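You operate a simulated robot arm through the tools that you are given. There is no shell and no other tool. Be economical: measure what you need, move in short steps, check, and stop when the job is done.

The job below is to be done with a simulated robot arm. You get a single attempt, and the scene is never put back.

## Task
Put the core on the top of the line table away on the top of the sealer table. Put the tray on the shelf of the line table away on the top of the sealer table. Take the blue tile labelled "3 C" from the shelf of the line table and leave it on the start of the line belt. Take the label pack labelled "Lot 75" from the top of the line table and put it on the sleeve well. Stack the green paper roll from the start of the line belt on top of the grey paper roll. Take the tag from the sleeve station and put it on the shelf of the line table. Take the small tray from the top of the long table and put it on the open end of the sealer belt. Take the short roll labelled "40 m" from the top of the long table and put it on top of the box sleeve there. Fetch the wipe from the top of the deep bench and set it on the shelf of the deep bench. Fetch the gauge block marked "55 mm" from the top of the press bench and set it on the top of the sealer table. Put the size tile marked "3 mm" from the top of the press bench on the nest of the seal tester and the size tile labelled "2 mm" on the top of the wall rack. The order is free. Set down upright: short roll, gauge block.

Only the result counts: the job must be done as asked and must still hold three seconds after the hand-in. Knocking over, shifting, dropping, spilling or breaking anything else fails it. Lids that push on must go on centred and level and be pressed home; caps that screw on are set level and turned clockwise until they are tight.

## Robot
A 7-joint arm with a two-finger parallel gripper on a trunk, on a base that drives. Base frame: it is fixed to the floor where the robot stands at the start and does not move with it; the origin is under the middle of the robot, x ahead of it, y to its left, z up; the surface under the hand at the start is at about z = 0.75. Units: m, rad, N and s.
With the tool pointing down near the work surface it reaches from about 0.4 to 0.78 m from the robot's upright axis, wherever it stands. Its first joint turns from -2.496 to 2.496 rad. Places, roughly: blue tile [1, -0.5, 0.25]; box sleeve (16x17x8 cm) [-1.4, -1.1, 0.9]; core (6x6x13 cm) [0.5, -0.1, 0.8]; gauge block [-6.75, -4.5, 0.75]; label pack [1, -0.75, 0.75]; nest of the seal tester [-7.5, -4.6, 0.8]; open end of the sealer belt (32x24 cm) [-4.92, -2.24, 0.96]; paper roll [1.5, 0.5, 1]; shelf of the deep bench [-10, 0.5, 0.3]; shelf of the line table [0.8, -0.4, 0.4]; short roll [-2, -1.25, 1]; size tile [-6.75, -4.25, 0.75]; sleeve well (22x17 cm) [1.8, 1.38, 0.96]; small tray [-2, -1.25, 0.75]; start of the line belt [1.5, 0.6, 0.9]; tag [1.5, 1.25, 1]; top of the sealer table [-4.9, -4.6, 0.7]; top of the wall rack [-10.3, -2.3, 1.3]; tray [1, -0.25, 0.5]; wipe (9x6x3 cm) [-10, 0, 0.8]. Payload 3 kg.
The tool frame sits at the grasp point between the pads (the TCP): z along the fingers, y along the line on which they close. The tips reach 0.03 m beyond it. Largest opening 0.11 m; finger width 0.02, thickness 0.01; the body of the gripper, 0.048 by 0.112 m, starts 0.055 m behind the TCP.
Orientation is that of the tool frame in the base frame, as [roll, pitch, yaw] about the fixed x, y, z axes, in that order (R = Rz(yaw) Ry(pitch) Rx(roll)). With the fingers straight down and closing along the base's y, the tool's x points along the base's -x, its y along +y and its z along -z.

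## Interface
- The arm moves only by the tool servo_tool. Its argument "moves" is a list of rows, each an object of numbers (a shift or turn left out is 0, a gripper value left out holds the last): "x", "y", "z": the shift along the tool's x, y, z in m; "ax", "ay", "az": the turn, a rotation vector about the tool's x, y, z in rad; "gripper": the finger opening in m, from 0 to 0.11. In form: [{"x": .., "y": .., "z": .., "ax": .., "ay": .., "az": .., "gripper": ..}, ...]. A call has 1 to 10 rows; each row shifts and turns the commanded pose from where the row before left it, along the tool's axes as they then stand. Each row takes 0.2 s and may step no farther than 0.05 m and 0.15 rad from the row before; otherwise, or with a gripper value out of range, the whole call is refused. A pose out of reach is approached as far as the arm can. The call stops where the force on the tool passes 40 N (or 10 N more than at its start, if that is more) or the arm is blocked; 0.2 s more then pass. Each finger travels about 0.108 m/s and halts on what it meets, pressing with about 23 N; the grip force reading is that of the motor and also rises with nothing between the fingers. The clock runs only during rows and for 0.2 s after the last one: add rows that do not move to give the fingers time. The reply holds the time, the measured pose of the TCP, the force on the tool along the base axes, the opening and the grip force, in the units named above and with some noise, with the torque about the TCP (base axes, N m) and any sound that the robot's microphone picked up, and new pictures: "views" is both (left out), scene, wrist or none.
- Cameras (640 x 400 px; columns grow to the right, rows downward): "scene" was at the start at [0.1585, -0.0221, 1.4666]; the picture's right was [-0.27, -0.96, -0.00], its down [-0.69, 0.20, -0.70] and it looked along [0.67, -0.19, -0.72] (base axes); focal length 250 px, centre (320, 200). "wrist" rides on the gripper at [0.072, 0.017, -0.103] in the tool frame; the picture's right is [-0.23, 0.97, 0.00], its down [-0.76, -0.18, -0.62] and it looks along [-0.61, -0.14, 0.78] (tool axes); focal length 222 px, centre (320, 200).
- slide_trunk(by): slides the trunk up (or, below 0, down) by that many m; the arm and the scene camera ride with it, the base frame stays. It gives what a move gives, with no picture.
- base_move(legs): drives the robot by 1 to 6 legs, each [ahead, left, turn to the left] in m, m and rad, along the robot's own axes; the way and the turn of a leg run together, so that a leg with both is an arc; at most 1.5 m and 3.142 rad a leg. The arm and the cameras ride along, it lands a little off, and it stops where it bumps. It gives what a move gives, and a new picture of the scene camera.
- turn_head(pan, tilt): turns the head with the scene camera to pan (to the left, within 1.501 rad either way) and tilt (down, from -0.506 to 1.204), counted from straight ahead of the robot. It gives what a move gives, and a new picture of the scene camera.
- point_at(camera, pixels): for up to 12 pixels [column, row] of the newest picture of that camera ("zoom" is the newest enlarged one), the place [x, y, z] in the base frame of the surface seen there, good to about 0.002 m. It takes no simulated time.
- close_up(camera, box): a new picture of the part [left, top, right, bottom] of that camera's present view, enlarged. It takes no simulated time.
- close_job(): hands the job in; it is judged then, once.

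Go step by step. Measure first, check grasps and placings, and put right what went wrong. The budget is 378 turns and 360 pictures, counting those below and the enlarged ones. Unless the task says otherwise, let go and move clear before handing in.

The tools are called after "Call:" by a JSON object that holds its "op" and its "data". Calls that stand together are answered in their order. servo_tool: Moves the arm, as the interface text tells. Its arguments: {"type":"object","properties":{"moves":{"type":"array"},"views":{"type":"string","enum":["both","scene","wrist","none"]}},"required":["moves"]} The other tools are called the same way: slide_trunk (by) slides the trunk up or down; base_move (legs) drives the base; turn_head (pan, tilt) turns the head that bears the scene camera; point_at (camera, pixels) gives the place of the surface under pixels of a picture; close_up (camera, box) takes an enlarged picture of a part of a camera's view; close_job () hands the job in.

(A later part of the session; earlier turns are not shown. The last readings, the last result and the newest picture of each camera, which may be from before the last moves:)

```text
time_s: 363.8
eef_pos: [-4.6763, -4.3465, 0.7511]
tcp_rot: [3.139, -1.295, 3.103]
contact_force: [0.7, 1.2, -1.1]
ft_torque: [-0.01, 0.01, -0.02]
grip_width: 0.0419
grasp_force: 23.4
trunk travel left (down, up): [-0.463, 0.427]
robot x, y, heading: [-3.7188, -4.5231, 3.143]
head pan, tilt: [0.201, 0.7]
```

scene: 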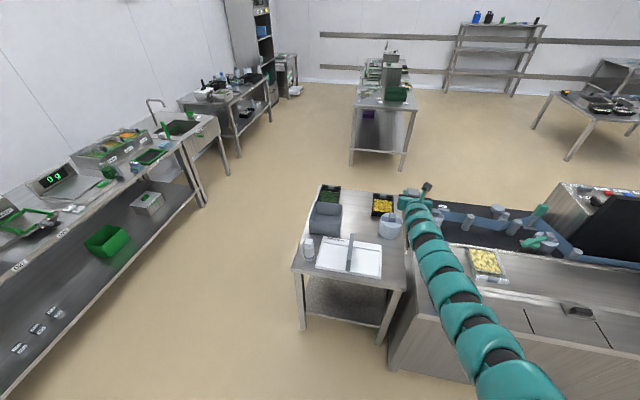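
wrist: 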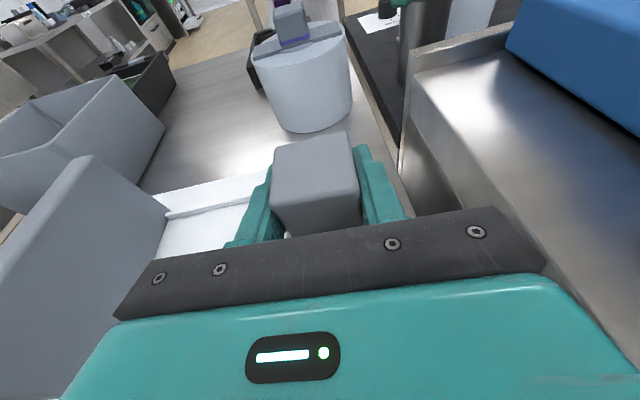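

Call:
{"op": "slide_trunk", "data": {"by": -0.003}}

Call:
{"op": "servo_tool", "data": {"moves": [{"gripper": 0.05}, {"gripper": 0.07}, {}, {}], "views": "wrist"}}

```text
time_s: 364.4
eef_pos: [-4.6754, -4.3454, 0.7511]
tcp_rot: [3.139, -1.3, 3.107]
contact_force: [-4.8, 0.6, 12.4]
ft_torque: [-0.06, -0.16, 0.03]
grip_width: 0.0421
grasp_force: 22.6
trunk travel left (down, up): [-0.46, 0.43]
robot x, y, heading: [-3.7201, -4.5226, 3.141]
head pan, tilt: [0.201, 0.7]
```

```text
time_s: 365.4
eef_pos: [-4.6756, -4.3451, 0.7495]
tcp_rot: [3.141, -1.295, 3.103]
contact_force: [0.0, 4.0, 6.1]
ft_torque: [-0.3, -0.37, -0.02]
grip_width: 0.0672
grasp_force: 0.0
trunk travel left (down, up): [-0.46, 0.43]
robot x, y, heading: [-3.7215, -4.5245, 3.14]
head pan, tilt: [0.201, 0.7]
```

wrist: 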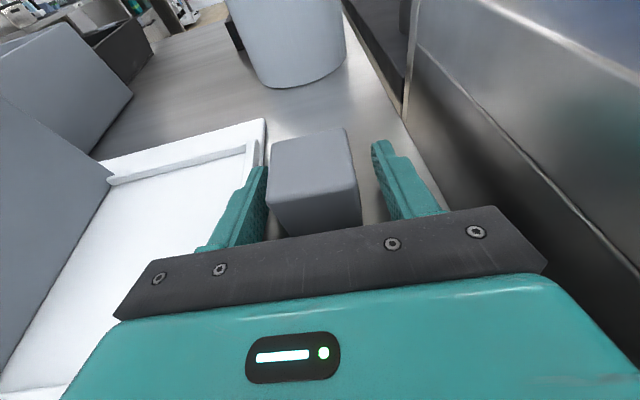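

The left finger brushes the insert's rim (4 N), so I close slightly to 0.055 and lift straight up.

Call:
{"op": "servo_tool", "data": {"moves": [{"gripper": 0.054}, {}], "views": "none"}}

Call:
{"op": "slide_trunk", "data": {"by": 0.15}}

Call:
{"op": "servo_tool", "data": {"moves": [{"gripper": 0.08}, {}], "views": "wrist"}}

Call:
{"op": "point_at", "data": {"camera": "wrist", "pixels": [[315, 195], [200, 190], [230, 180]]}}

```text
time_s: 366.0
eef_pos: [-4.6757, -4.3468, 0.7483]
tcp_rot: [3.139, -1.295, 3.103]
contact_force: [0.1, 3.3, 5.6]
ft_torque: [-0.27, -0.29, 0.15]
grip_width: 0.0544
grasp_force: 0.0
trunk travel left (down, up): [-0.46, 0.43]
robot x, y, heading: [-3.7193, -4.5268, -3.145]
head pan, tilt: [0.201, 0.7]
```

```text
time_s: 367.7
eef_pos: [-4.6765, -4.3457, 0.8971]
tcp_rot: [3.14, -1.296, 3.102]
contact_force: [-1.1, 1.0, -0.8]
ft_torque: [0.03, -0.01, 0.01]
grip_width: 0.0541
grasp_force: 0.2
trunk travel left (down, up): [-0.61, 0.28]
robot x, y, heading: [-3.719, -4.5274, 3.141]
head pan, tilt: [0.201, 0.7]
```

```text
time_s: 368.3
eef_pos: [-4.6755, -4.3469, 0.8967]
tcp_rot: [3.14, -1.296, 3.103]
contact_force: [-0.1, -0.4, -0.6]
ft_torque: [0.0, 0.0, -0.02]
grip_width: 0.0803
grasp_force: 0.0
trunk travel left (down, up): [-0.61, 0.28]
robot x, y, heading: [-3.7205, -4.5292, 3.141]
head pan, tilt: [0.201, 0.7]
```

wrist: 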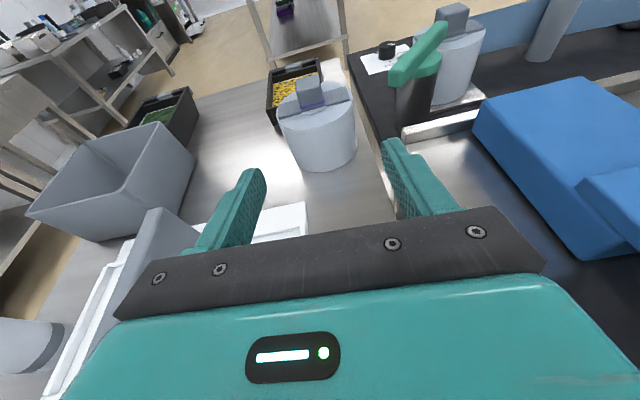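

```text
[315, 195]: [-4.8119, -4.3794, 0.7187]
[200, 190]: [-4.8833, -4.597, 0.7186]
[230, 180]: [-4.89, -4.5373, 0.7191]
```

I back off and verify the insert and block from the scene camera.

Call:
{"op": "slide_trunk", "data": {"by": 0.25}}

Call:
{"op": "base_move", "data": {"legs": [[-0.4, 0, 0]]}}

Call:
{"op": "close_up", "data": {"camera": "scene", "box": [305, 145, 465, 245]}}

Call:
{"op": "point_at", "data": {"camera": "zoom", "pixels": [[310, 285], [105, 268], [305, 215], [350, 260], [350, 230]]}}

```text
time_s: 370.9
eef_pos: [-4.6761, -4.3452, 1.1472]
tcp_rot: [3.14, -1.294, 3.103]
contact_force: [-0.6, -0.7, 0.1]
ft_torque: [-0.01, -0.02, -0.03]
grip_width: 0.0798
grasp_force: 0.1
trunk travel left (down, up): [-0.86, 0.03]
robot x, y, heading: [-3.7186, -4.5259, 3.146]
head pan, tilt: [0.201, 0.7]
```

```text
time_s: 373.4
eef_pos: [-4.279, -4.3482, 1.1479]
tcp_rot: [3.141, -1.294, 3.108]
contact_force: [-0.1, -0.3, 0.0]
ft_torque: [-0.02, -0.04, 0.01]
grip_width: 0.0801
grasp_force: 0.0
trunk travel left (down, up): [-0.86, 0.03]
robot x, y, heading: [-3.3222, -4.5232, -3.136]
head pan, tilt: [0.201, 0.7]
```

scene: 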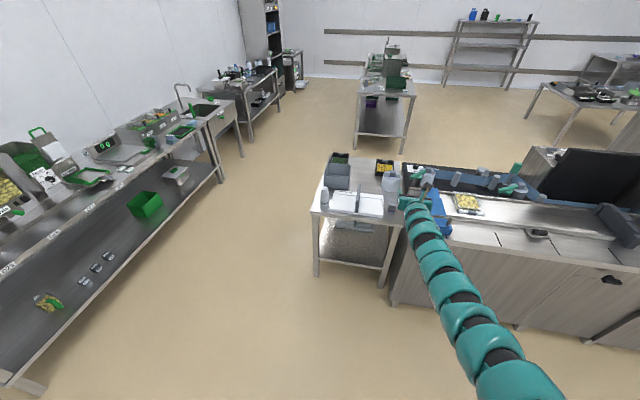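

```text
4.00 times, centred on (385, 195) of scene
```

zoom: 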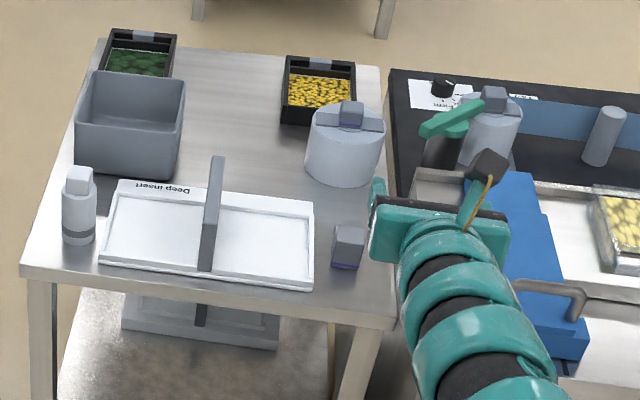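

```text
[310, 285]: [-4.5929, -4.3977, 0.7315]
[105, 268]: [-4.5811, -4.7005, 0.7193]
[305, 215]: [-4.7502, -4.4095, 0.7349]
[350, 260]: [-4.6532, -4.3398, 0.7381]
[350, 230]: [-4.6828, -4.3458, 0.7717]
```

The block stands properly and the insert is unmoved. Next I return to the press bench for the tiles.

Call:
{"op": "base_move", "data": {"legs": [[0, 0.91, 0], [1.5, 0, 0], [1.5, 0, 0], [0.652, 0, 0], [0, 0, -1.577]]}}

Call:
{"op": "servo_tool", "data": {"moves": [{"gripper": 0.06}], "views": "wrist"}}

```text
time_s: 399.3
eef_pos: [-6.8024, -4.4769, 1.1473]
tcp_rot: [3.139, -1.295, 1.542]
contact_force: [0.2, 0.4, -0.8]
ft_torque: [-0.01, -0.01, -0.02]
grip_width: 0.0802
grasp_force: 0.2
trunk travel left (down, up): [-0.86, 0.03]
robot x, y, heading: [-6.9765, -5.4354, 1.579]
head pan, tilt: [0.201, 0.7]
```

scene: 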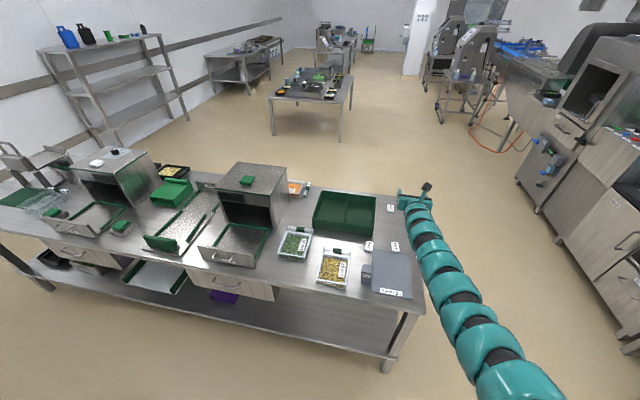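

```text
time_s: 399.7
eef_pos: [-6.8, -4.4771, 1.1468]
tcp_rot: [3.14, -1.297, 1.544]
contact_force: [0.5, -0.6, 0.6]
ft_torque: [-0.01, -0.02, 0.01]
grip_width: 0.0598
grasp_force: 0.1
trunk travel left (down, up): [-0.86, 0.03]
robot x, y, heading: [-6.9717, -5.4393, 1.583]
head pan, tilt: [0.201, 0.7]
```

wrist: 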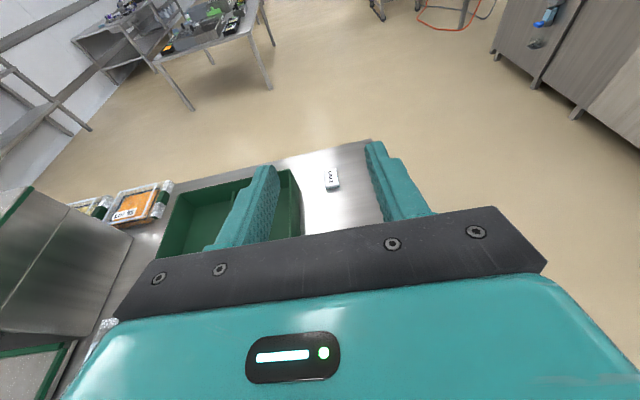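

I zoom on the tiles to get their exact poses.

Call:
{"op": "close_up", "data": {"camera": "scene", "box": [350, 225, 420, 275]}}

Call:
{"op": "point_at", "data": {"camera": "zoom", "pixels": [[375, 155], [450, 155], [445, 235], [385, 235], [410, 190], [165, 160], [230, 155], [225, 230], [150, 230], [420, 250]]}}

```text
8.00 times, centred on (385, 250) of scene
```

zoom: 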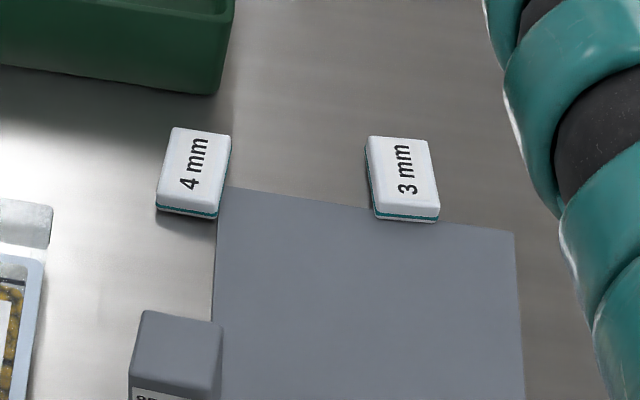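

```text
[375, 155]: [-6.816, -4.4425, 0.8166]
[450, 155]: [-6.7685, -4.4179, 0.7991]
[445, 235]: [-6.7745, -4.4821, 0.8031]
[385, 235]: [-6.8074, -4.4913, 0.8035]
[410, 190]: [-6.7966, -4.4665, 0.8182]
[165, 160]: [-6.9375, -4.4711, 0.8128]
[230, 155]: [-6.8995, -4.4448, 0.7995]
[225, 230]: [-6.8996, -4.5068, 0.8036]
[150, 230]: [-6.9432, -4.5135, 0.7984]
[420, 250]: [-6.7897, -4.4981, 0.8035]
```

Call:
{"op": "point_at", "data": {"camera": "zoom", "pixels": [[373, 141], [425, 143], [436, 200], [380, 203], [404, 172]]}}

```text
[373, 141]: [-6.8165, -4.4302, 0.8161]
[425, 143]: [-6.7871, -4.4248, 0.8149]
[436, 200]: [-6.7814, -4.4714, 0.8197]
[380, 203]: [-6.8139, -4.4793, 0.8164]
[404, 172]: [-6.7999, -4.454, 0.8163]
```

Tile centre is (-6.799,-4.452), and the hand is already aligned. I lower to z≈0.824.

Call:
{"op": "slide_trunk", "data": {"by": -0.27}}

Call:
{"op": "servo_tool", "data": {"moves": [{}], "views": "wrist"}}

```text
time_s: 402.4
eef_pos: [-6.8021, -4.4773, 0.8784]
tcp_rot: [3.14, -1.296, 1.541]
contact_force: [-0.2, -0.3, -0.4]
ft_torque: [0.0, -0.03, -0.01]
grip_width: 0.06
grasp_force: 0.1
trunk travel left (down, up): [-0.59, 0.3]
robot x, y, heading: [-6.9702, -5.438, 1.577]
head pan, tilt: [0.201, 0.7]
```

```text
time_s: 402.8
eef_pos: [-6.8017, -4.4767, 0.8771]
tcp_rot: [3.139, -1.294, 1.543]
contact_force: [-0.5, 0.3, 0.2]
ft_torque: [0.0, -0.01, 0.0]
grip_width: 0.06
grasp_force: 0.1
trunk travel left (down, up): [-0.59, 0.3]
robot x, y, heading: [-6.9765, -5.4374, 1.577]
head pan, tilt: [0.201, 0.7]
```

wrist: 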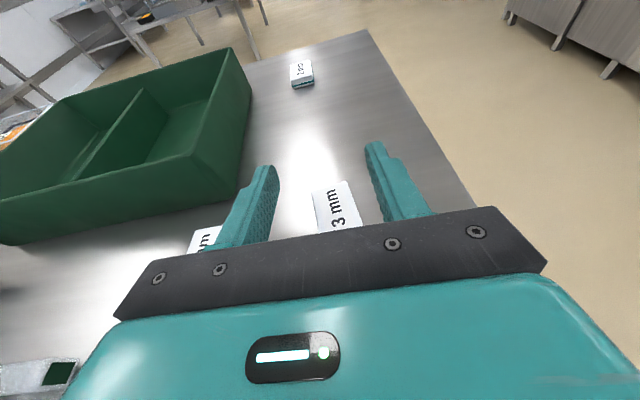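

Call:
{"op": "slide_trunk", "data": {"by": -0.053}}

Call:
{"op": "servo_tool", "data": {"moves": [{"gripper": 0}, {}, {}], "views": "wrist"}}

```text
time_s: 403.8
eef_pos: [-6.802, -4.4762, 0.8324]
tcp_rot: [3.133, -1.306, 1.549]
contact_force: [1.6, 17.4, 32.7]
ft_torque: [-1.73, 0.22, 0.01]
grip_width: 0.0601
grasp_force: 0.0
trunk travel left (down, up): [-0.537, 0.353]
robot x, y, heading: [-6.9719, -5.4347, 1.578]
head pan, tilt: [0.201, 0.7]
```

```text
time_s: 404.2
eef_pos: [-6.8025, -4.475, 0.8325]
tcp_rot: [3.133, -1.311, 1.548]
contact_force: [-0.1, 4.4, 9.5]
ft_torque: [-0.6, 0.2, -0.07]
grip_width: 0.0349
grasp_force: 23.3
trunk travel left (down, up): [-0.537, 0.353]
robot x, y, heading: [-6.9712, -5.4351, 1.582]
head pan, tilt: [0.201, 0.7]
stopped in row 2: the force on the tool passed its limit at 48 N (the readings are from after the stop); the commanded pose is now the measured one
```

wrist: 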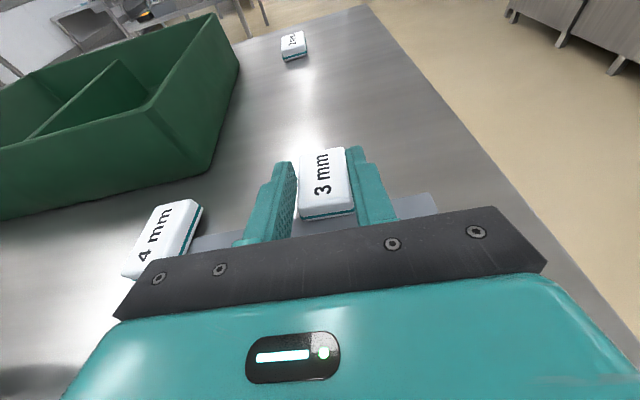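

Gripped at 0.035. I lift and zoom on the seal-tester nest.

Call:
{"op": "slide_trunk", "data": {"by": 0.2}}

Call:
{"op": "turn_head", "data": {"pan": 0.55, "tilt": 0.75}}

Call:
{"op": "close_up", "data": {"camera": "scene", "box": [220, 150, 420, 290]}}

```text
time_s: 406.4
eef_pos: [-6.8018, -4.4755, 1.028]
tcp_rot: [3.136, -1.302, 1.55]
contact_force: [-0.7, -0.3, -1.0]
ft_torque: [0.01, 0.01, 0.0]
grip_width: 0.0347
grasp_force: 22.5
trunk travel left (down, up): [-0.737, 0.153]
robot x, y, heading: [-6.9719, -5.4353, 1.578]
head pan, tilt: [0.201, 0.7]
```

```text
time_s: 407.2
eef_pos: [-6.8017, -4.4755, 1.0297]
tcp_rot: [3.135, -1.304, 1.548]
contact_force: [0.3, 0.4, -0.3]
ft_torque: [-0.02, 0.0, -0.01]
grip_width: 0.0348
grasp_force: 23.0
trunk travel left (down, up): [-0.737, 0.153]
robot x, y, heading: [-6.9733, -5.4387, 1.579]
head pan, tilt: [0.55, 0.75]
```

scene: 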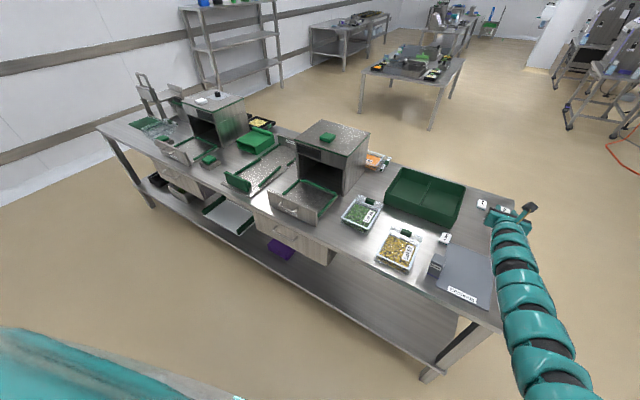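

```text
2.86 times, centred on (320, 220) of scene
```

zoom: 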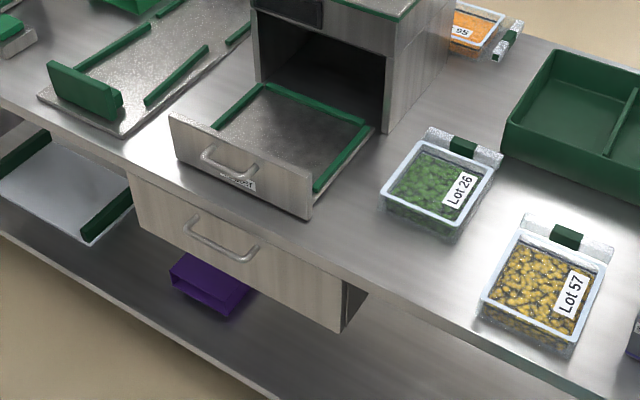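

Call:
{"op": "point_at", "data": {"camera": "zoom", "pixels": [[290, 130], [230, 125], [275, 95], [350, 125], [310, 185], [265, 165], [175, 120], [310, 180], [312, 212], [342, 155], [400, 140], [260, 40]]}}

Call:
{"op": "close_up", "data": {"camera": "scene", "box": [270, 170, 350, 230]}}

```text
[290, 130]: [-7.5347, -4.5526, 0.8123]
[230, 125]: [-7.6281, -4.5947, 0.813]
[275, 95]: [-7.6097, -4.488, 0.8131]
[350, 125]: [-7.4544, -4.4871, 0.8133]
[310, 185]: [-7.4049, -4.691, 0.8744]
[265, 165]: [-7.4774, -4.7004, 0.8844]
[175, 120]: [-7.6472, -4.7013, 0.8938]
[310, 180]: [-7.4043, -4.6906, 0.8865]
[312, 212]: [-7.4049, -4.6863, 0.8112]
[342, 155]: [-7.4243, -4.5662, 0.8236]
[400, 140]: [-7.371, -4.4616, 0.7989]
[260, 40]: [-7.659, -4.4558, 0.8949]
```

```text
6.67 times, centred on (310, 200) of scene
```

zoom: 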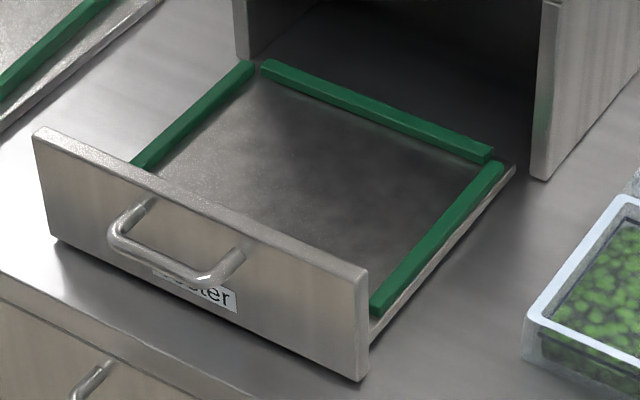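

It's labelled "…tester": nest floor z 0.813, x −7.63…−7.43, y −4.68…−4.47, with a front panel up to z 0.895. I steepen the hand tilt to clear the panel.

Call:
{"op": "servo_tool", "data": {"moves": [{"ay": -0.13}, {"ay": -0.13}, {"ay": -0.13}, {"ay": -0.13}, {}], "views": "wrist"}}

```text
time_s: 408.4
eef_pos: [-6.784, -4.5396, 0.9841]
tcp_rot: [3.14, -0.781, 1.545]
contact_force: [0.1, -0.2, 0.6]
ft_torque: [0.0, -0.01, 0.01]
grip_width: 0.0344
grasp_force: 23.2
out of reach, approached as far as the arm can: row 3, 4
trunk travel left (down, up): [-0.737, 0.153]
robot x, y, heading: [-6.9733, -5.4347, 1.584]
head pan, tilt: [0.55, 0.75]
```

wrist: 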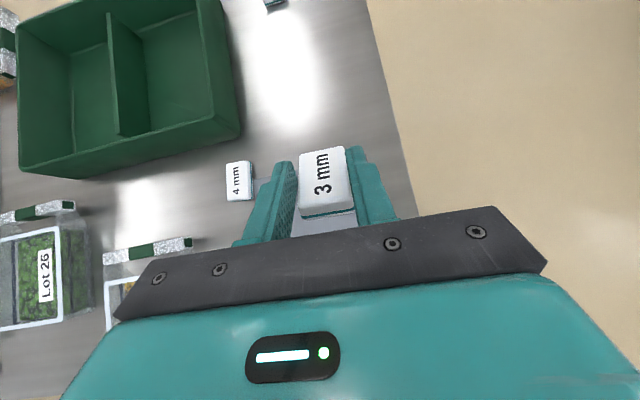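

Tilt is 45°. I raise and move over the nest.

Call:
{"op": "slide_trunk", "data": {"by": 0.15}}

Call:
{"op": "base_move", "data": {"legs": [[-0.041, 0.751, 0]]}}

Call:
{"op": "servo_tool", "data": {"moves": [{}], "views": "wrist"}}

```text
time_s: 410.2
eef_pos: [-6.7832, -4.5385, 1.1353]
tcp_rot: [3.139, -0.783, 1.543]
contact_force: [0.6, 0.7, -0.2]
ft_torque: [-0.01, 0.0, 0.02]
grip_width: 0.0348
grasp_force: 22.5
trunk travel left (down, up): [-0.887, 0.003]
robot x, y, heading: [-6.9727, -5.4376, 1.579]
head pan, tilt: [0.55, 0.75]
```

```text
time_s: 414.2
eef_pos: [-7.5377, -4.5865, 1.1357]
tcp_rot: [3.139, -0.784, 1.544]
contact_force: [-0.3, -0.2, -1.1]
ft_torque: [0.0, 0.01, -0.03]
grip_width: 0.0345
grasp_force: 22.3
trunk travel left (down, up): [-0.887, 0.003]
robot x, y, heading: [-7.7267, -5.4849, 1.587]
head pan, tilt: [0.55, 0.75]
```

scene: 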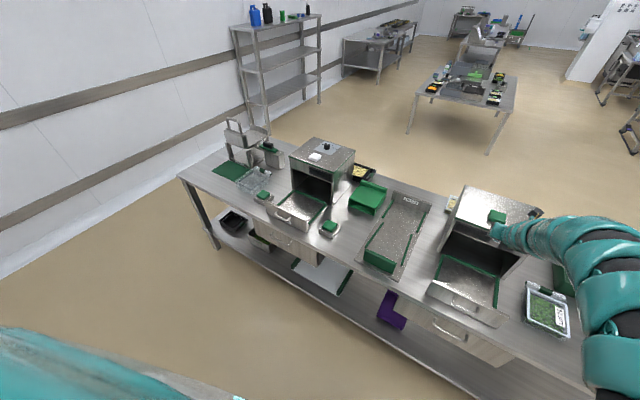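

```text
time_s: 414.6
eef_pos: [-7.5347, -4.5878, 1.1354]
tcp_rot: [3.138, -0.781, 1.545]
contact_force: [0.2, 0.0, -0.7]
ft_torque: [0.01, 0.02, -0.01]
grip_width: 0.0345
grasp_force: 22.8
trunk travel left (down, up): [-0.887, 0.003]
robot x, y, heading: [-7.7263, -5.4847, 1.581]
head pan, tilt: [0.55, 0.75]
```

wrist: 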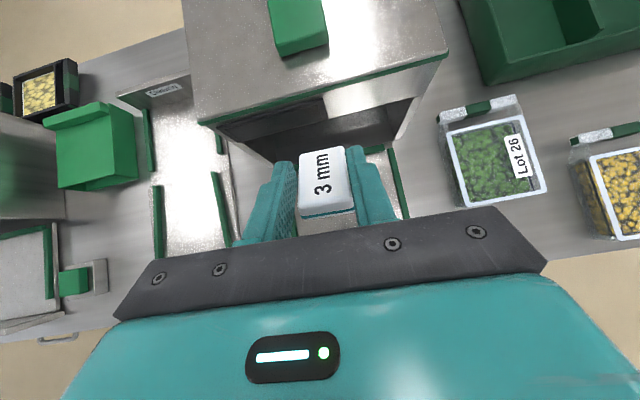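

Call:
{"op": "point_at", "data": {"camera": "wrist", "pixels": [[320, 90], [240, 115], [440, 60], [400, 190], [300, 150], [230, 200]]}}

Call:
{"op": "slide_trunk", "data": {"by": -0.2}}

Call:
{"op": "servo_tool", "data": {"moves": [{}], "views": "wrist"}}

```text
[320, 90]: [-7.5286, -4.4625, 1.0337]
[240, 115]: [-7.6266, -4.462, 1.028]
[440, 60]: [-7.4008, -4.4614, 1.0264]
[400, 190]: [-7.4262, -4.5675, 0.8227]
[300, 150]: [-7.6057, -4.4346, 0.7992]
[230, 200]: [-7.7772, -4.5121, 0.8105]
```

```text
time_s: 416.8
eef_pos: [-7.5366, -4.586, 0.9352]
tcp_rot: [3.141, -0.781, 1.546]
contact_force: [0.5, -0.3, -0.2]
ft_torque: [-0.04, -0.01, 0.0]
grip_width: 0.0348
grasp_force: 23.2
trunk travel left (down, up): [-0.687, 0.203]
robot x, y, heading: [-7.7263, -5.4843, 1.578]
head pan, tilt: [0.55, 0.75]
```

```text
time_s: 417.2
eef_pos: [-7.5354, -4.5872, 0.9362]
tcp_rot: [3.139, -0.781, 1.546]
contact_force: [0.2, -0.3, 0.2]
ft_torque: [0.03, 0.0, -0.02]
grip_width: 0.0345
grasp_force: 23.1
trunk travel left (down, up): [-0.687, 0.203]
robot x, y, heading: [-7.724, -5.482, 1.584]
head pan, tilt: [0.55, 0.75]
```

wrist: 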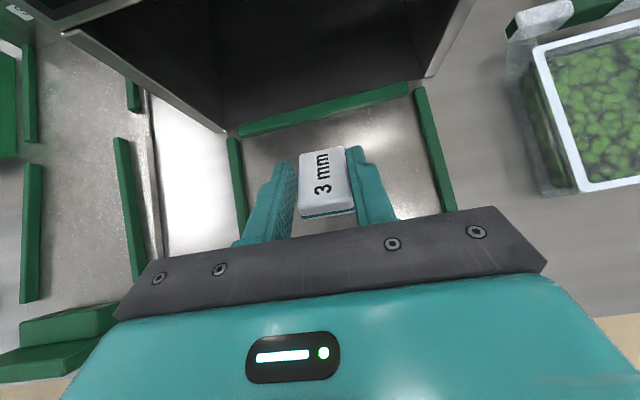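

Aligned inside the rails. I lower 7 cm to touch.

Call:
{"op": "slide_trunk", "data": {"by": -0.07}}

Call:
{"op": "slide_trunk", "data": {"by": -0.004}}

Call:
{"op": "servo_tool", "data": {"moves": [{"gripper": 0.045}, {"gripper": 0.055}, {}, {}], "views": "wrist"}}

```text
time_s: 418.3
eef_pos: [-7.536, -4.5868, 0.8675]
tcp_rot: [3.139, -0.785, 1.544]
contact_force: [-0.2, 1.0, 8.1]
ft_torque: [0.27, -0.03, -0.05]
grip_width: 0.0346
grasp_force: 23.4
trunk travel left (down, up): [-0.617, 0.273]
robot x, y, heading: [-7.7245, -5.4858, 1.584]
head pan, tilt: [0.55, 0.75]
```

```text
time_s: 418.8
eef_pos: [-7.536, -4.5871, 0.8657]
tcp_rot: [3.139, -0.788, 1.544]
contact_force: [0.1, 1.3, 18.4]
ft_torque: [0.65, -0.06, 0.0]
grip_width: 0.0351
grasp_force: 23.0
trunk travel left (down, up): [-0.613, 0.277]
robot x, y, heading: [-7.7217, -5.4847, 1.581]
head pan, tilt: [0.55, 0.75]
```

```text
time_s: 419.8
eef_pos: [-7.5356, -4.5874, 0.8632]
tcp_rot: [3.137, -0.785, 1.544]
contact_force: [1.8, 10.9, 22.2]
ft_torque: [-2.54, -0.26, 0.31]
grip_width: 0.0552
grasp_force: 0.1
trunk travel left (down, up): [-0.613, 0.277]
robot x, y, heading: [-7.7244, -5.4888, 1.58]
head pan, tilt: [0.55, 0.75]
```

wrist: 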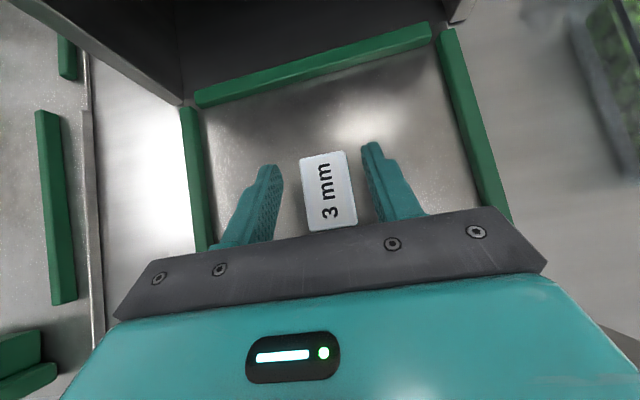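

The tile is in the nest, but the wrist is bearing on something (22 N), likely the front panel. I lift straight up now.

Call:
{"op": "slide_trunk", "data": {"by": 0.27}}

Call:
{"op": "servo_tool", "data": {"moves": [{}], "views": "wrist"}}

Call:
{"op": "point_at", "data": {"camera": "wrist", "pixels": [[320, 90], [330, 160], [300, 200], [400, 190]]}}

```text
time_s: 422.6
eef_pos: [-7.5372, -4.5873, 1.1305]
tcp_rot: [3.14, -0.783, 1.544]
contact_force: [-0.3, -0.2, 0.0]
ft_torque: [0.02, -0.02, -0.01]
grip_width: 0.0548
grasp_force: 0.0
trunk travel left (down, up): [-0.883, 0.007]
robot x, y, heading: [-7.7215, -5.4857, 1.577]
head pan, tilt: [0.55, 0.75]
```

```text
time_s: 423.0
eef_pos: [-7.5353, -4.5869, 1.1315]
tcp_rot: [3.139, -0.781, 1.544]
contact_force: [-0.4, -0.4, -0.7]
ft_torque: [-0.02, 0.01, -0.01]
grip_width: 0.0552
grasp_force: 0.0
trunk travel left (down, up): [-0.883, 0.007]
robot x, y, heading: [-7.7259, -5.4907, 1.579]
head pan, tilt: [0.55, 0.75]
```

wrist: 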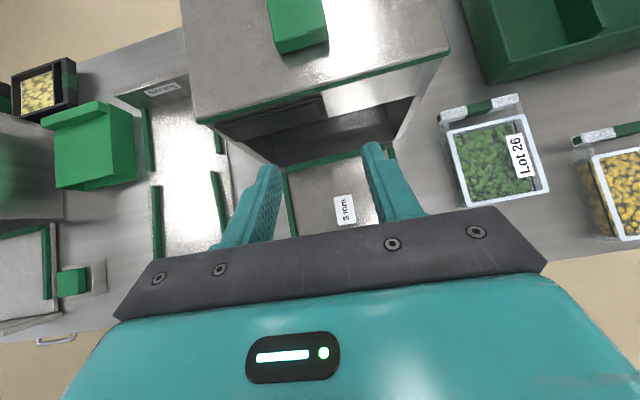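

```text
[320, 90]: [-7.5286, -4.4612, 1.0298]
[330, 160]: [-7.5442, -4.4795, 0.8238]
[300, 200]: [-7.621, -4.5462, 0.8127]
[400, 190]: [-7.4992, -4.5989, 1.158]
```

The 3 mm tile lies in the nest and the tester is undisturbed. The 2 mm tile near the bench's north edge is best reached from the north side, so I drive around the east end.

Call:
{"op": "base_move", "data": {"legs": [[0, -1.45, 0], [1.5, 0, 0], [0.8, 0, 0]]}}

Call:
{"op": "turn_head", "data": {"pan": 1.2, "tilt": 0.5}}

Call:
{"op": "point_at", "data": {"camera": "scene", "pixels": [[320, 150], [400, 200], [250, 200], [150, 250], [320, 300], [450, 150], [550, 200], [100, 200]]}}

```text
time_s: 441.0
eef_pos: [-6.1302, -2.2888, 1.1304]
tcp_rot: [3.142, -0.781, 1.549]
contact_force: [-0.2, -0.3, -0.1]
ft_torque: [0.03, 0.0, 0.01]
grip_width: 0.055
grasp_force: 0.0
trunk travel left (down, up): [-0.883, 0.007]
robot x, y, heading: [-6.3102, -3.1908, 1.584]
head pan, tilt: [0.55, 0.75]
```

scene: 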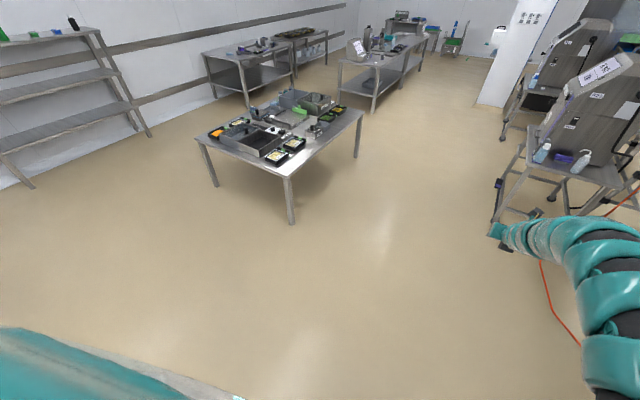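

```text
time_s: 442.0
eef_pos: [-6.1299, -2.2887, 1.1313]
tcp_rot: [3.139, -0.782, 1.548]
contact_force: [-0.5, 0.4, 0.1]
ft_torque: [0.0, 0.02, 0.01]
grip_width: 0.055
grasp_force: 0.0
trunk travel left (down, up): [-0.883, 0.007]
robot x, y, heading: [-6.3129, -3.1876, 1.585]
head pan, tilt: [1.201, 0.499]
```

scene: 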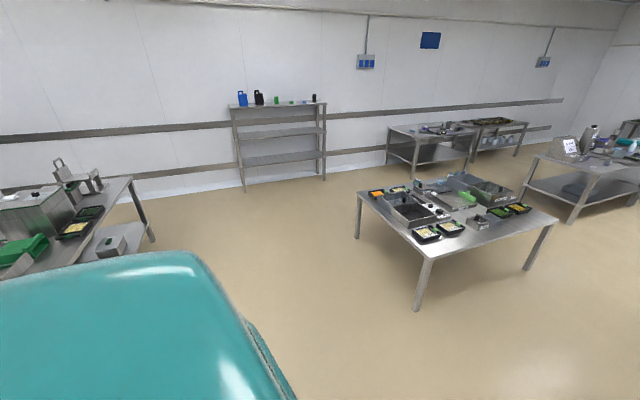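

```text
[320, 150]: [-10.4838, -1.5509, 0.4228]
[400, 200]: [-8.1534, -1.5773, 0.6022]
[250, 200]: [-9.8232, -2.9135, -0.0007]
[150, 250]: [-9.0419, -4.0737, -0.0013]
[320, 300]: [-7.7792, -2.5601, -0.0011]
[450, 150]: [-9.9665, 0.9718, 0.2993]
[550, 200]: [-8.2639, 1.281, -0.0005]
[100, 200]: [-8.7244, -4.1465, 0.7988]
```

The floor is clear. I restore the shallow tilt and turn to face south toward the bench's north side.

Call:
{"op": "servo_tool", "data": {"moves": [{"ay": 0.13}, {"ay": 0.13}, {"ay": 0.13}, {"ay": 0.12}, {}], "views": "none"}}

Call:
{"op": "base_move", "data": {"legs": [[0, 0, 3.128]]}}

Call:
{"op": "turn_head", "data": {"pan": -0.2, "tilt": 0.7}}

```text
time_s: 443.2
eef_pos: [-6.1301, -2.2904, 1.1329]
tcp_rot: [3.135, -1.293, 1.552]
contact_force: [0.5, 0.7, 0.0]
ft_torque: [-0.01, 0.0, -0.01]
grip_width: 0.0552
grasp_force: 0.0
trunk travel left (down, up): [-0.883, 0.007]
robot x, y, heading: [-6.3144, -3.1849, 1.584]
head pan, tilt: [1.201, 0.499]
```

```text
time_s: 450.9
eef_pos: [-6.517, -4.0836, 1.1317]
tcp_rot: [3.134, -1.293, -1.609]
contact_force: [0.1, 0.8, -0.3]
ft_torque: [0.01, 0.03, 0.0]
grip_width: 0.0551
grasp_force: 0.1
trunk travel left (down, up): [-0.883, 0.007]
robot x, y, heading: [-6.3142, -3.189, -1.577]
head pan, tilt: [1.201, 0.499]
```

scene: 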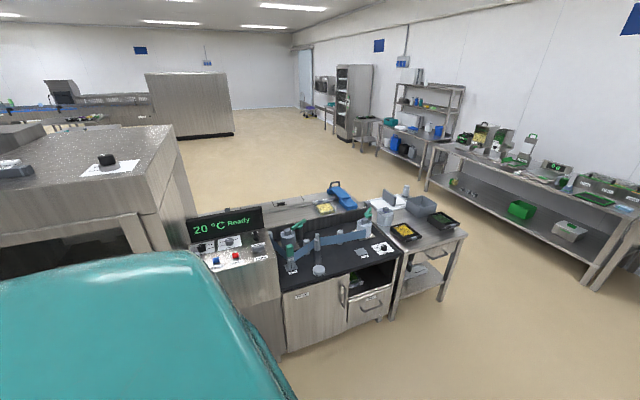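

```text
time_s: 452.5
eef_pos: [-6.5173, -4.0824, 1.132]
tcp_rot: [3.135, -1.294, -1.607]
contact_force: [-0.2, -0.5, 0.9]
ft_torque: [0.02, 0.02, 0.03]
grip_width: 0.0548
grasp_force: 0.0
trunk travel left (down, up): [-0.883, 0.007]
robot x, y, heading: [-6.3128, -3.1886, -1.572]
head pan, tilt: [-0.201, 0.7]
```

scene: 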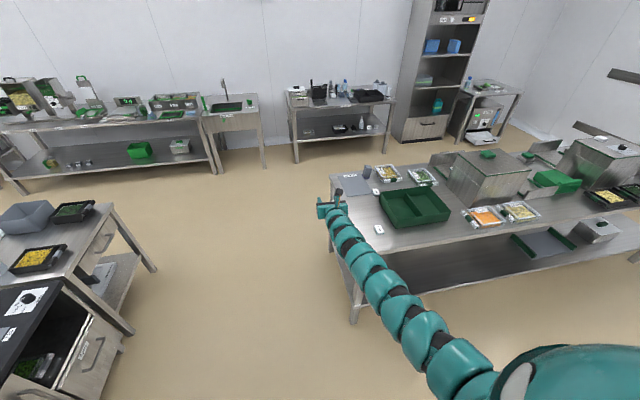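

Call:
{"op": "close_up", "data": {"camera": "scene", "box": [340, 180, 440, 250]}}

Call:
{"op": "point_at", "data": {"camera": "zoom", "pixels": [[252, 303], [227, 297], [245, 285], [277, 310], [262, 325], [330, 280], [255, 130]]}}

```text
5.71 times, centred on (390, 215) of scene
```

zoom: 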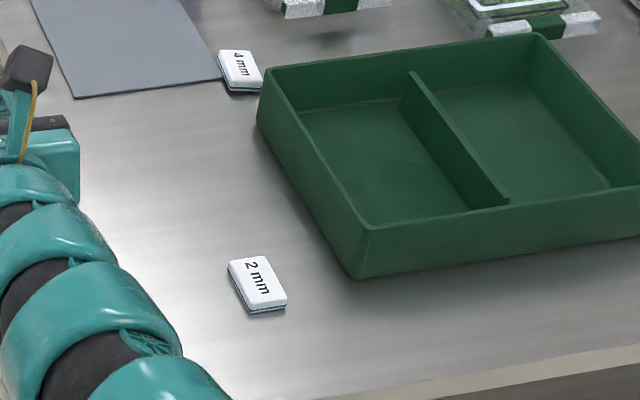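

```text
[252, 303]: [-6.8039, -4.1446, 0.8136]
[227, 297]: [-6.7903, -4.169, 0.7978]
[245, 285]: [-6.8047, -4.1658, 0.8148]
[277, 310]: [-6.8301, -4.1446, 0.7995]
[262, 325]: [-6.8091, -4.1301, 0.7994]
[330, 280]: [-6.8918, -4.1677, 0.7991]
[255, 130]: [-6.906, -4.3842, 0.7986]
```

Call:
{"op": "point_at", "data": {"camera": "zoom", "pixels": [[232, 264], [264, 259], [285, 297], [250, 304], [258, 281]]}}

```text
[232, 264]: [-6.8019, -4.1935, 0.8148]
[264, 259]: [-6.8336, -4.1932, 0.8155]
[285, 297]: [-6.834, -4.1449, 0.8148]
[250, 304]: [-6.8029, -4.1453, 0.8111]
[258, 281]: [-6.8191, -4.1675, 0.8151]
```

The 2 mm tile is axis-aligned, centred at (-6.818,-4.169). I position over it and descend.

Call:
{"op": "base_move", "data": {"legs": [[0.063, -0.301, 0]]}}

Call:
{"op": "slide_trunk", "data": {"by": -0.24}}

Call:
{"op": "servo_tool", "data": {"moves": [{"gripper": 0.06}], "views": "wrist"}}

```text
time_s: 454.5
eef_pos: [-6.8213, -4.1446, 1.132]
tcp_rot: [3.139, -1.291, -1.613]
contact_force: [-0.6, -1.7, 0.4]
ft_torque: [0.01, 0.0, 0.01]
grip_width: 0.0549
grasp_force: 0.1
trunk travel left (down, up): [-0.883, 0.007]
robot x, y, heading: [-6.6133, -3.2509, -1.576]
head pan, tilt: [-0.201, 0.7]
```

scene: 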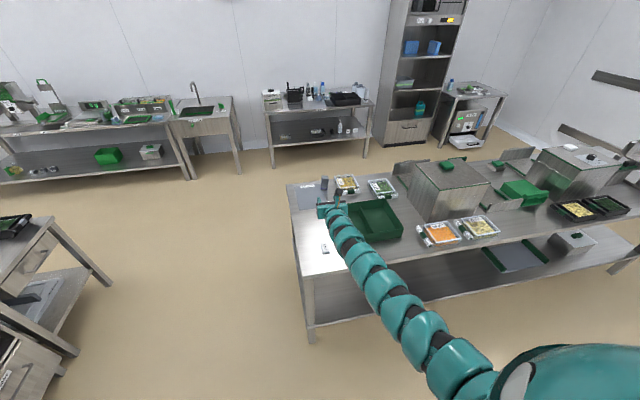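

```text
time_s: 457.0
eef_pos: [-6.8196, -4.1443, 0.8926]
tcp_rot: [3.133, -1.294, -1.61]
contact_force: [0.6, 0.2, -0.9]
ft_torque: [0.0, 0.03, 0.06]
grip_width: 0.0551
grasp_force: 0.0
trunk travel left (down, up): [-0.643, 0.247]
robot x, y, heading: [-6.616, -3.2497, -1.578]
head pan, tilt: [-0.201, 0.7]
```

```text
time_s: 457.4
eef_pos: [-6.82, -4.1437, 0.8925]
tcp_rot: [3.135, -1.292, -1.612]
contact_force: [0.2, -0.1, 0.0]
ft_torque: [0.0, 0.01, 0.05]
grip_width: 0.06
grasp_force: 0.2
trunk travel left (down, up): [-0.643, 0.247]
robot x, y, heading: [-6.6153, -3.2533, -1.575]
head pan, tilt: [-0.201, 0.7]
```

wrist: 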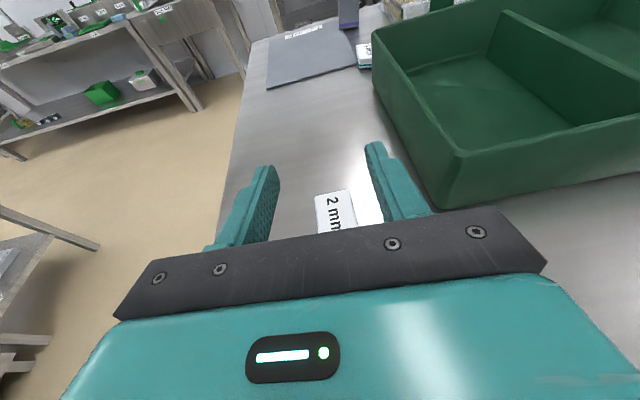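

Call:
{"op": "slide_trunk", "data": {"by": -0.06}}

Call:
{"op": "servo_tool", "data": {"moves": [{"gripper": 0}, {}, {}], "views": "wrist"}}

Call:
{"op": "slide_trunk", "data": {"by": 0.3}}

```text
time_s: 458.4
eef_pos: [-6.8212, -4.1439, 0.8325]
tcp_rot: [3.134, -1.294, -1.611]
contact_force: [-0.3, -0.1, 0.6]
ft_torque: [0.0, -0.06, -0.01]
grip_width: 0.06
grasp_force: 0.2
trunk travel left (down, up): [-0.583, 0.307]
robot x, y, heading: [-6.616, -3.2496, -1.58]
head pan, tilt: [-0.201, 0.7]
```

```text
time_s: 459.2
eef_pos: [-6.821, -4.144, 0.8323]
tcp_rot: [3.135, -1.293, -1.611]
contact_force: [-0.1, -0.4, 1.5]
ft_torque: [-0.05, 0.02, 0.01]
grip_width: 0.0347
grasp_force: 22.9
trunk travel left (down, up): [-0.583, 0.307]
robot x, y, heading: [-6.6109, -3.2519, -1.574]
head pan, tilt: [-0.201, 0.7]
```

wrist: 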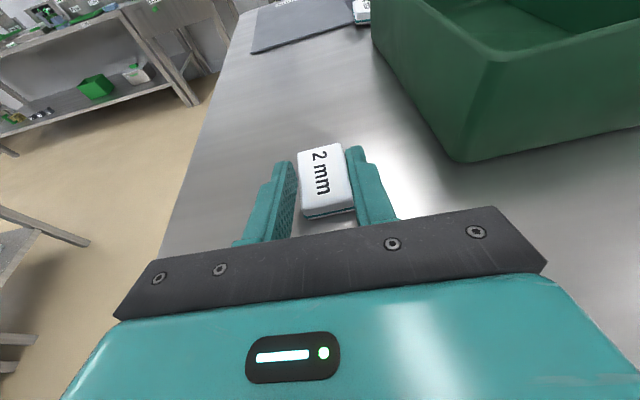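

```text
time_s: 462.2
eef_pos: [-6.8196, -4.1439, 1.1325]
tcp_rot: [3.137, -1.291, -1.611]
contact_force: [0.0, -0.6, 0.5]
ft_torque: [0.0, 0.02, 0.01]
grip_width: 0.0347
grasp_force: 23.0
trunk travel left (down, up): [-0.883, 0.007]
robot x, y, heading: [-6.6156, -3.2488, -1.578]
head pan, tilt: [-0.201, 0.7]
```

Gripped at 0.035. I back off, turn west and approach the wall rack.

Call:
{"op": "base_move", "data": {"legs": [[-0.5, 0, 0], [0, 0, -1.564], [1.5, 0, 0], [0.6, 0, 0]]}}

Call:
{"op": "servo_tool", "data": {"moves": [{"x": 0.041, "z": -0.012}, {"x": 0.041, "z": -0.012}, {"x": 0.041, "z": -0.012}, {"x": 0.041, "z": -0.012}, {"x": 0.03, "z": -0.009}, {}], "views": "none"}}

Call:
{"op": "turn_head", "data": {"pan": -0.1, "tilt": 0.35}}

```text
time_s: 479.0
eef_pos: [-9.6058, -2.5632, 1.1321]
tcp_rot: [3.135, -1.291, 3.12]
contact_force: [0.7, -0.3, -0.8]
ft_torque: [0.01, 0.0, 0.03]
grip_width: 0.0344
grasp_force: 22.9
trunk travel left (down, up): [-0.883, 0.007]
robot x, y, heading: [-8.7061, -2.7498, -3.132]
head pan, tilt: [-0.201, 0.7]
```

scene: 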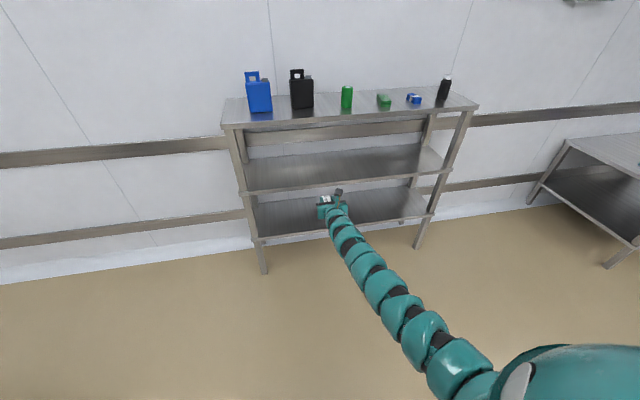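

```text
time_s: 480.4
eef_pos: [-9.6035, -2.5644, 1.3271]
tcp_rot: [3.137, -1.292, 3.122]
contact_force: [0.4, 0.1, -1.0]
ft_torque: [-0.01, 0.03, -0.03]
grip_width: 0.0345
grasp_force: 22.8
out of reach, approached as far as the arm can: row 1
trunk travel left (down, up): [-0.883, 0.007]
robot x, y, heading: [-8.709, -2.7548, -3.129]
head pan, tilt: [-0.201, 0.7]
```

```text
time_s: 481.2
eef_pos: [-9.6046, -2.5618, 1.3273]
tcp_rot: [3.136, -1.291, 3.121]
contact_force: [-0.4, -0.7, 0.2]
ft_torque: [-0.01, 0.02, 0.03]
grip_width: 0.0345
grasp_force: 22.9
trunk travel left (down, up): [-0.883, 0.007]
robot x, y, heading: [-8.7095, -2.7493, -3.129]
head pan, tilt: [-0.099, 0.351]
```

scene: 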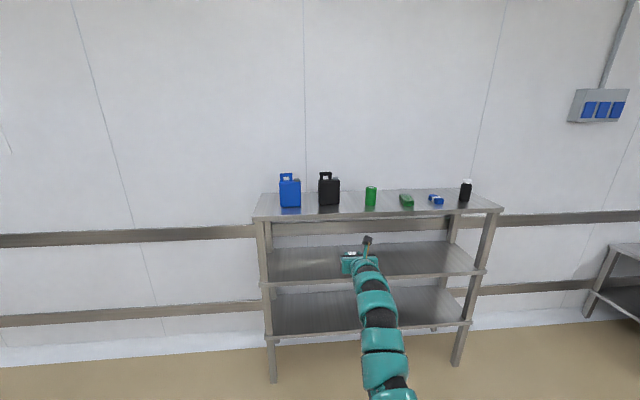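

The rack top has free room in front and between items. I measure it.

Call:
{"op": "close_up", "data": {"camera": "scene", "box": [240, 160, 520, 270]}}

Call:
{"op": "point_at", "data": {"camera": "scene", "pixels": [[253, 217], [503, 210], [370, 207], [405, 206], [350, 206], [385, 207], [330, 205], [385, 212], [350, 213], [270, 200]]}}

```text
2.29 times, centred on (380, 215) of scene
```

zoom: 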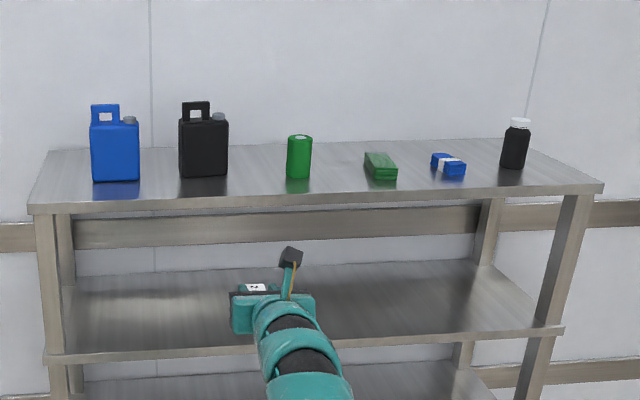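

```text
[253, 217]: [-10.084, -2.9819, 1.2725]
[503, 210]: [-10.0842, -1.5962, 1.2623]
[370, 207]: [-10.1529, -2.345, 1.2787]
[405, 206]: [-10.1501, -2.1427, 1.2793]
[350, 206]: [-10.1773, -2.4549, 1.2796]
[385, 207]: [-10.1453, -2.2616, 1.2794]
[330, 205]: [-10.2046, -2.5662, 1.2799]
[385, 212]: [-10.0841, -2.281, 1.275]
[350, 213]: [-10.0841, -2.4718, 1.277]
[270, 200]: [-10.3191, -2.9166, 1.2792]
```

The rack top is z 1.2795 with front x −10.084, and the gap at y≈−2.44 is free. I raise 2 cm by arm and move in.

Call:
{"op": "servo_tool", "data": {"moves": [{"x": 0.019, "z": -0.006}, {}], "views": "none"}}

Call:
{"op": "base_move", "data": {"legs": [[0, -0.1285, 0], [0.515, 0, 0]]}}

Call:
{"op": "servo_tool", "data": {"moves": [{}], "views": "wrist"}}

```text
time_s: 481.8
eef_pos: [-9.6037, -2.562, 1.346]
tcp_rot: [3.134, -1.292, 3.122]
contact_force: [0.6, -0.7, -0.5]
ft_torque: [0.0, 0.02, 0.04]
grip_width: 0.0346
grasp_force: 22.5
trunk travel left (down, up): [-0.883, 0.007]
robot x, y, heading: [-8.7031, -2.7543, -3.134]
head pan, tilt: [-0.099, 0.351]
```

```text
time_s: 485.7
eef_pos: [-10.1218, -2.4397, 1.3463]
tcp_rot: [3.134, -1.289, 3.122]
contact_force: [-0.3, -0.2, -0.1]
ft_torque: [-0.02, -0.01, 0.0]
grip_width: 0.0346
grasp_force: 23.1
trunk travel left (down, up): [-0.883, 0.007]
robot x, y, heading: [-9.2223, -2.631, -3.135]
head pan, tilt: [-0.099, 0.351]
```

scene: 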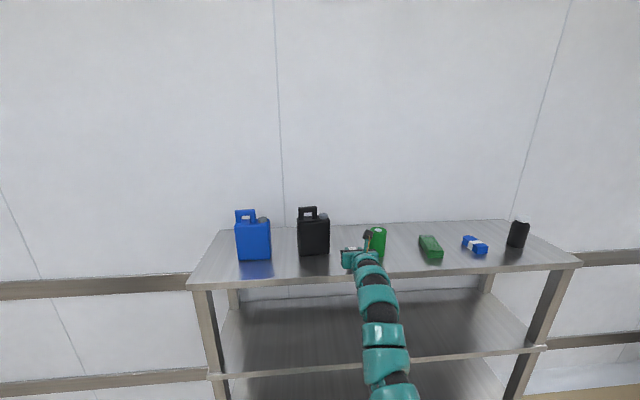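

```text
time_s: 486.1
eef_pos: [-10.1194, -2.4412, 1.3463]
tcp_rot: [3.133, -1.292, 3.123]
contact_force: [0.3, -0.5, -0.3]
ft_torque: [-0.01, 0.02, 0.03]
grip_width: 0.0348
grasp_force: 23.3
trunk travel left (down, up): [-0.883, 0.007]
robot x, y, heading: [-9.2238, -2.6267, -3.132]
head pan, tilt: [-0.099, 0.351]
```

wrist: 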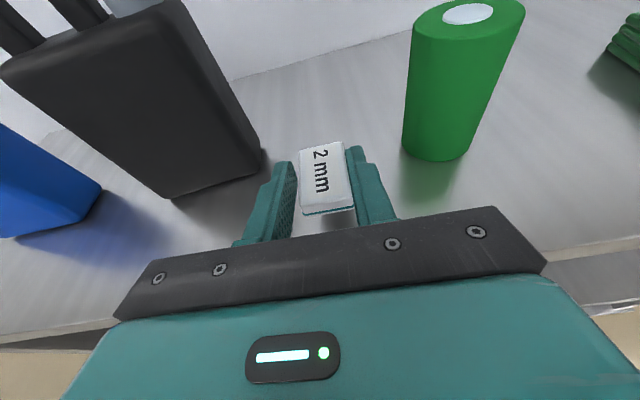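

The spot is clear. I lower to the top surface.

Call:
{"op": "slide_trunk", "data": {"by": -0.032}}

Call:
{"op": "slide_trunk", "data": {"by": -0.003}}

Call:
{"op": "servo_tool", "data": {"moves": [{"gripper": 0.045}, {"gripper": 0.055}, {}, {}], "views": "wrist"}}

```text
time_s: 486.9
eef_pos: [-10.1204, -2.4406, 1.3145]
tcp_rot: [3.135, -1.293, 3.12]
contact_force: [0.3, -0.8, 0.2]
ft_torque: [-0.02, -0.01, -0.01]
grip_width: 0.0346
grasp_force: 23.1
trunk travel left (down, up): [-0.851, 0.039]
robot x, y, heading: [-9.2243, -2.6294, -3.127]
head pan, tilt: [-0.099, 0.351]
```

```text
time_s: 487.4
eef_pos: [-10.1215, -2.4401, 1.313]
tcp_rot: [3.134, -1.293, 3.121]
contact_force: [-0.1, 0.4, 0.8]
ft_torque: [-0.05, 0.02, 0.02]
grip_width: 0.0349
grasp_force: 23.4
trunk travel left (down, up): [-0.848, 0.042]
robot x, y, heading: [-9.2235, -2.6323, -3.131]
head pan, tilt: [-0.099, 0.351]
```

```text
time_s: 488.4
eef_pos: [-10.1203, -2.4399, 1.3132]
tcp_rot: [3.133, -1.293, 3.121]
contact_force: [0.6, 0.4, -0.2]
ft_torque: [0.02, 0.0, 0.02]
grip_width: 0.055
grasp_force: 0.1
trunk travel left (down, up): [-0.848, 0.042]
robot x, y, heading: [-9.2229, -2.6298, -3.122]
head pan, tilt: [-0.099, 0.351]
```

wrist: 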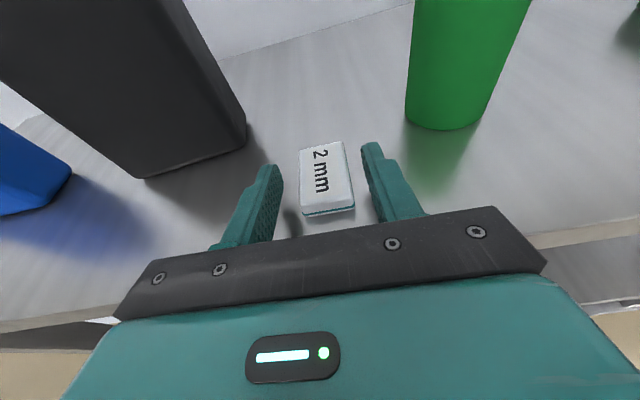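

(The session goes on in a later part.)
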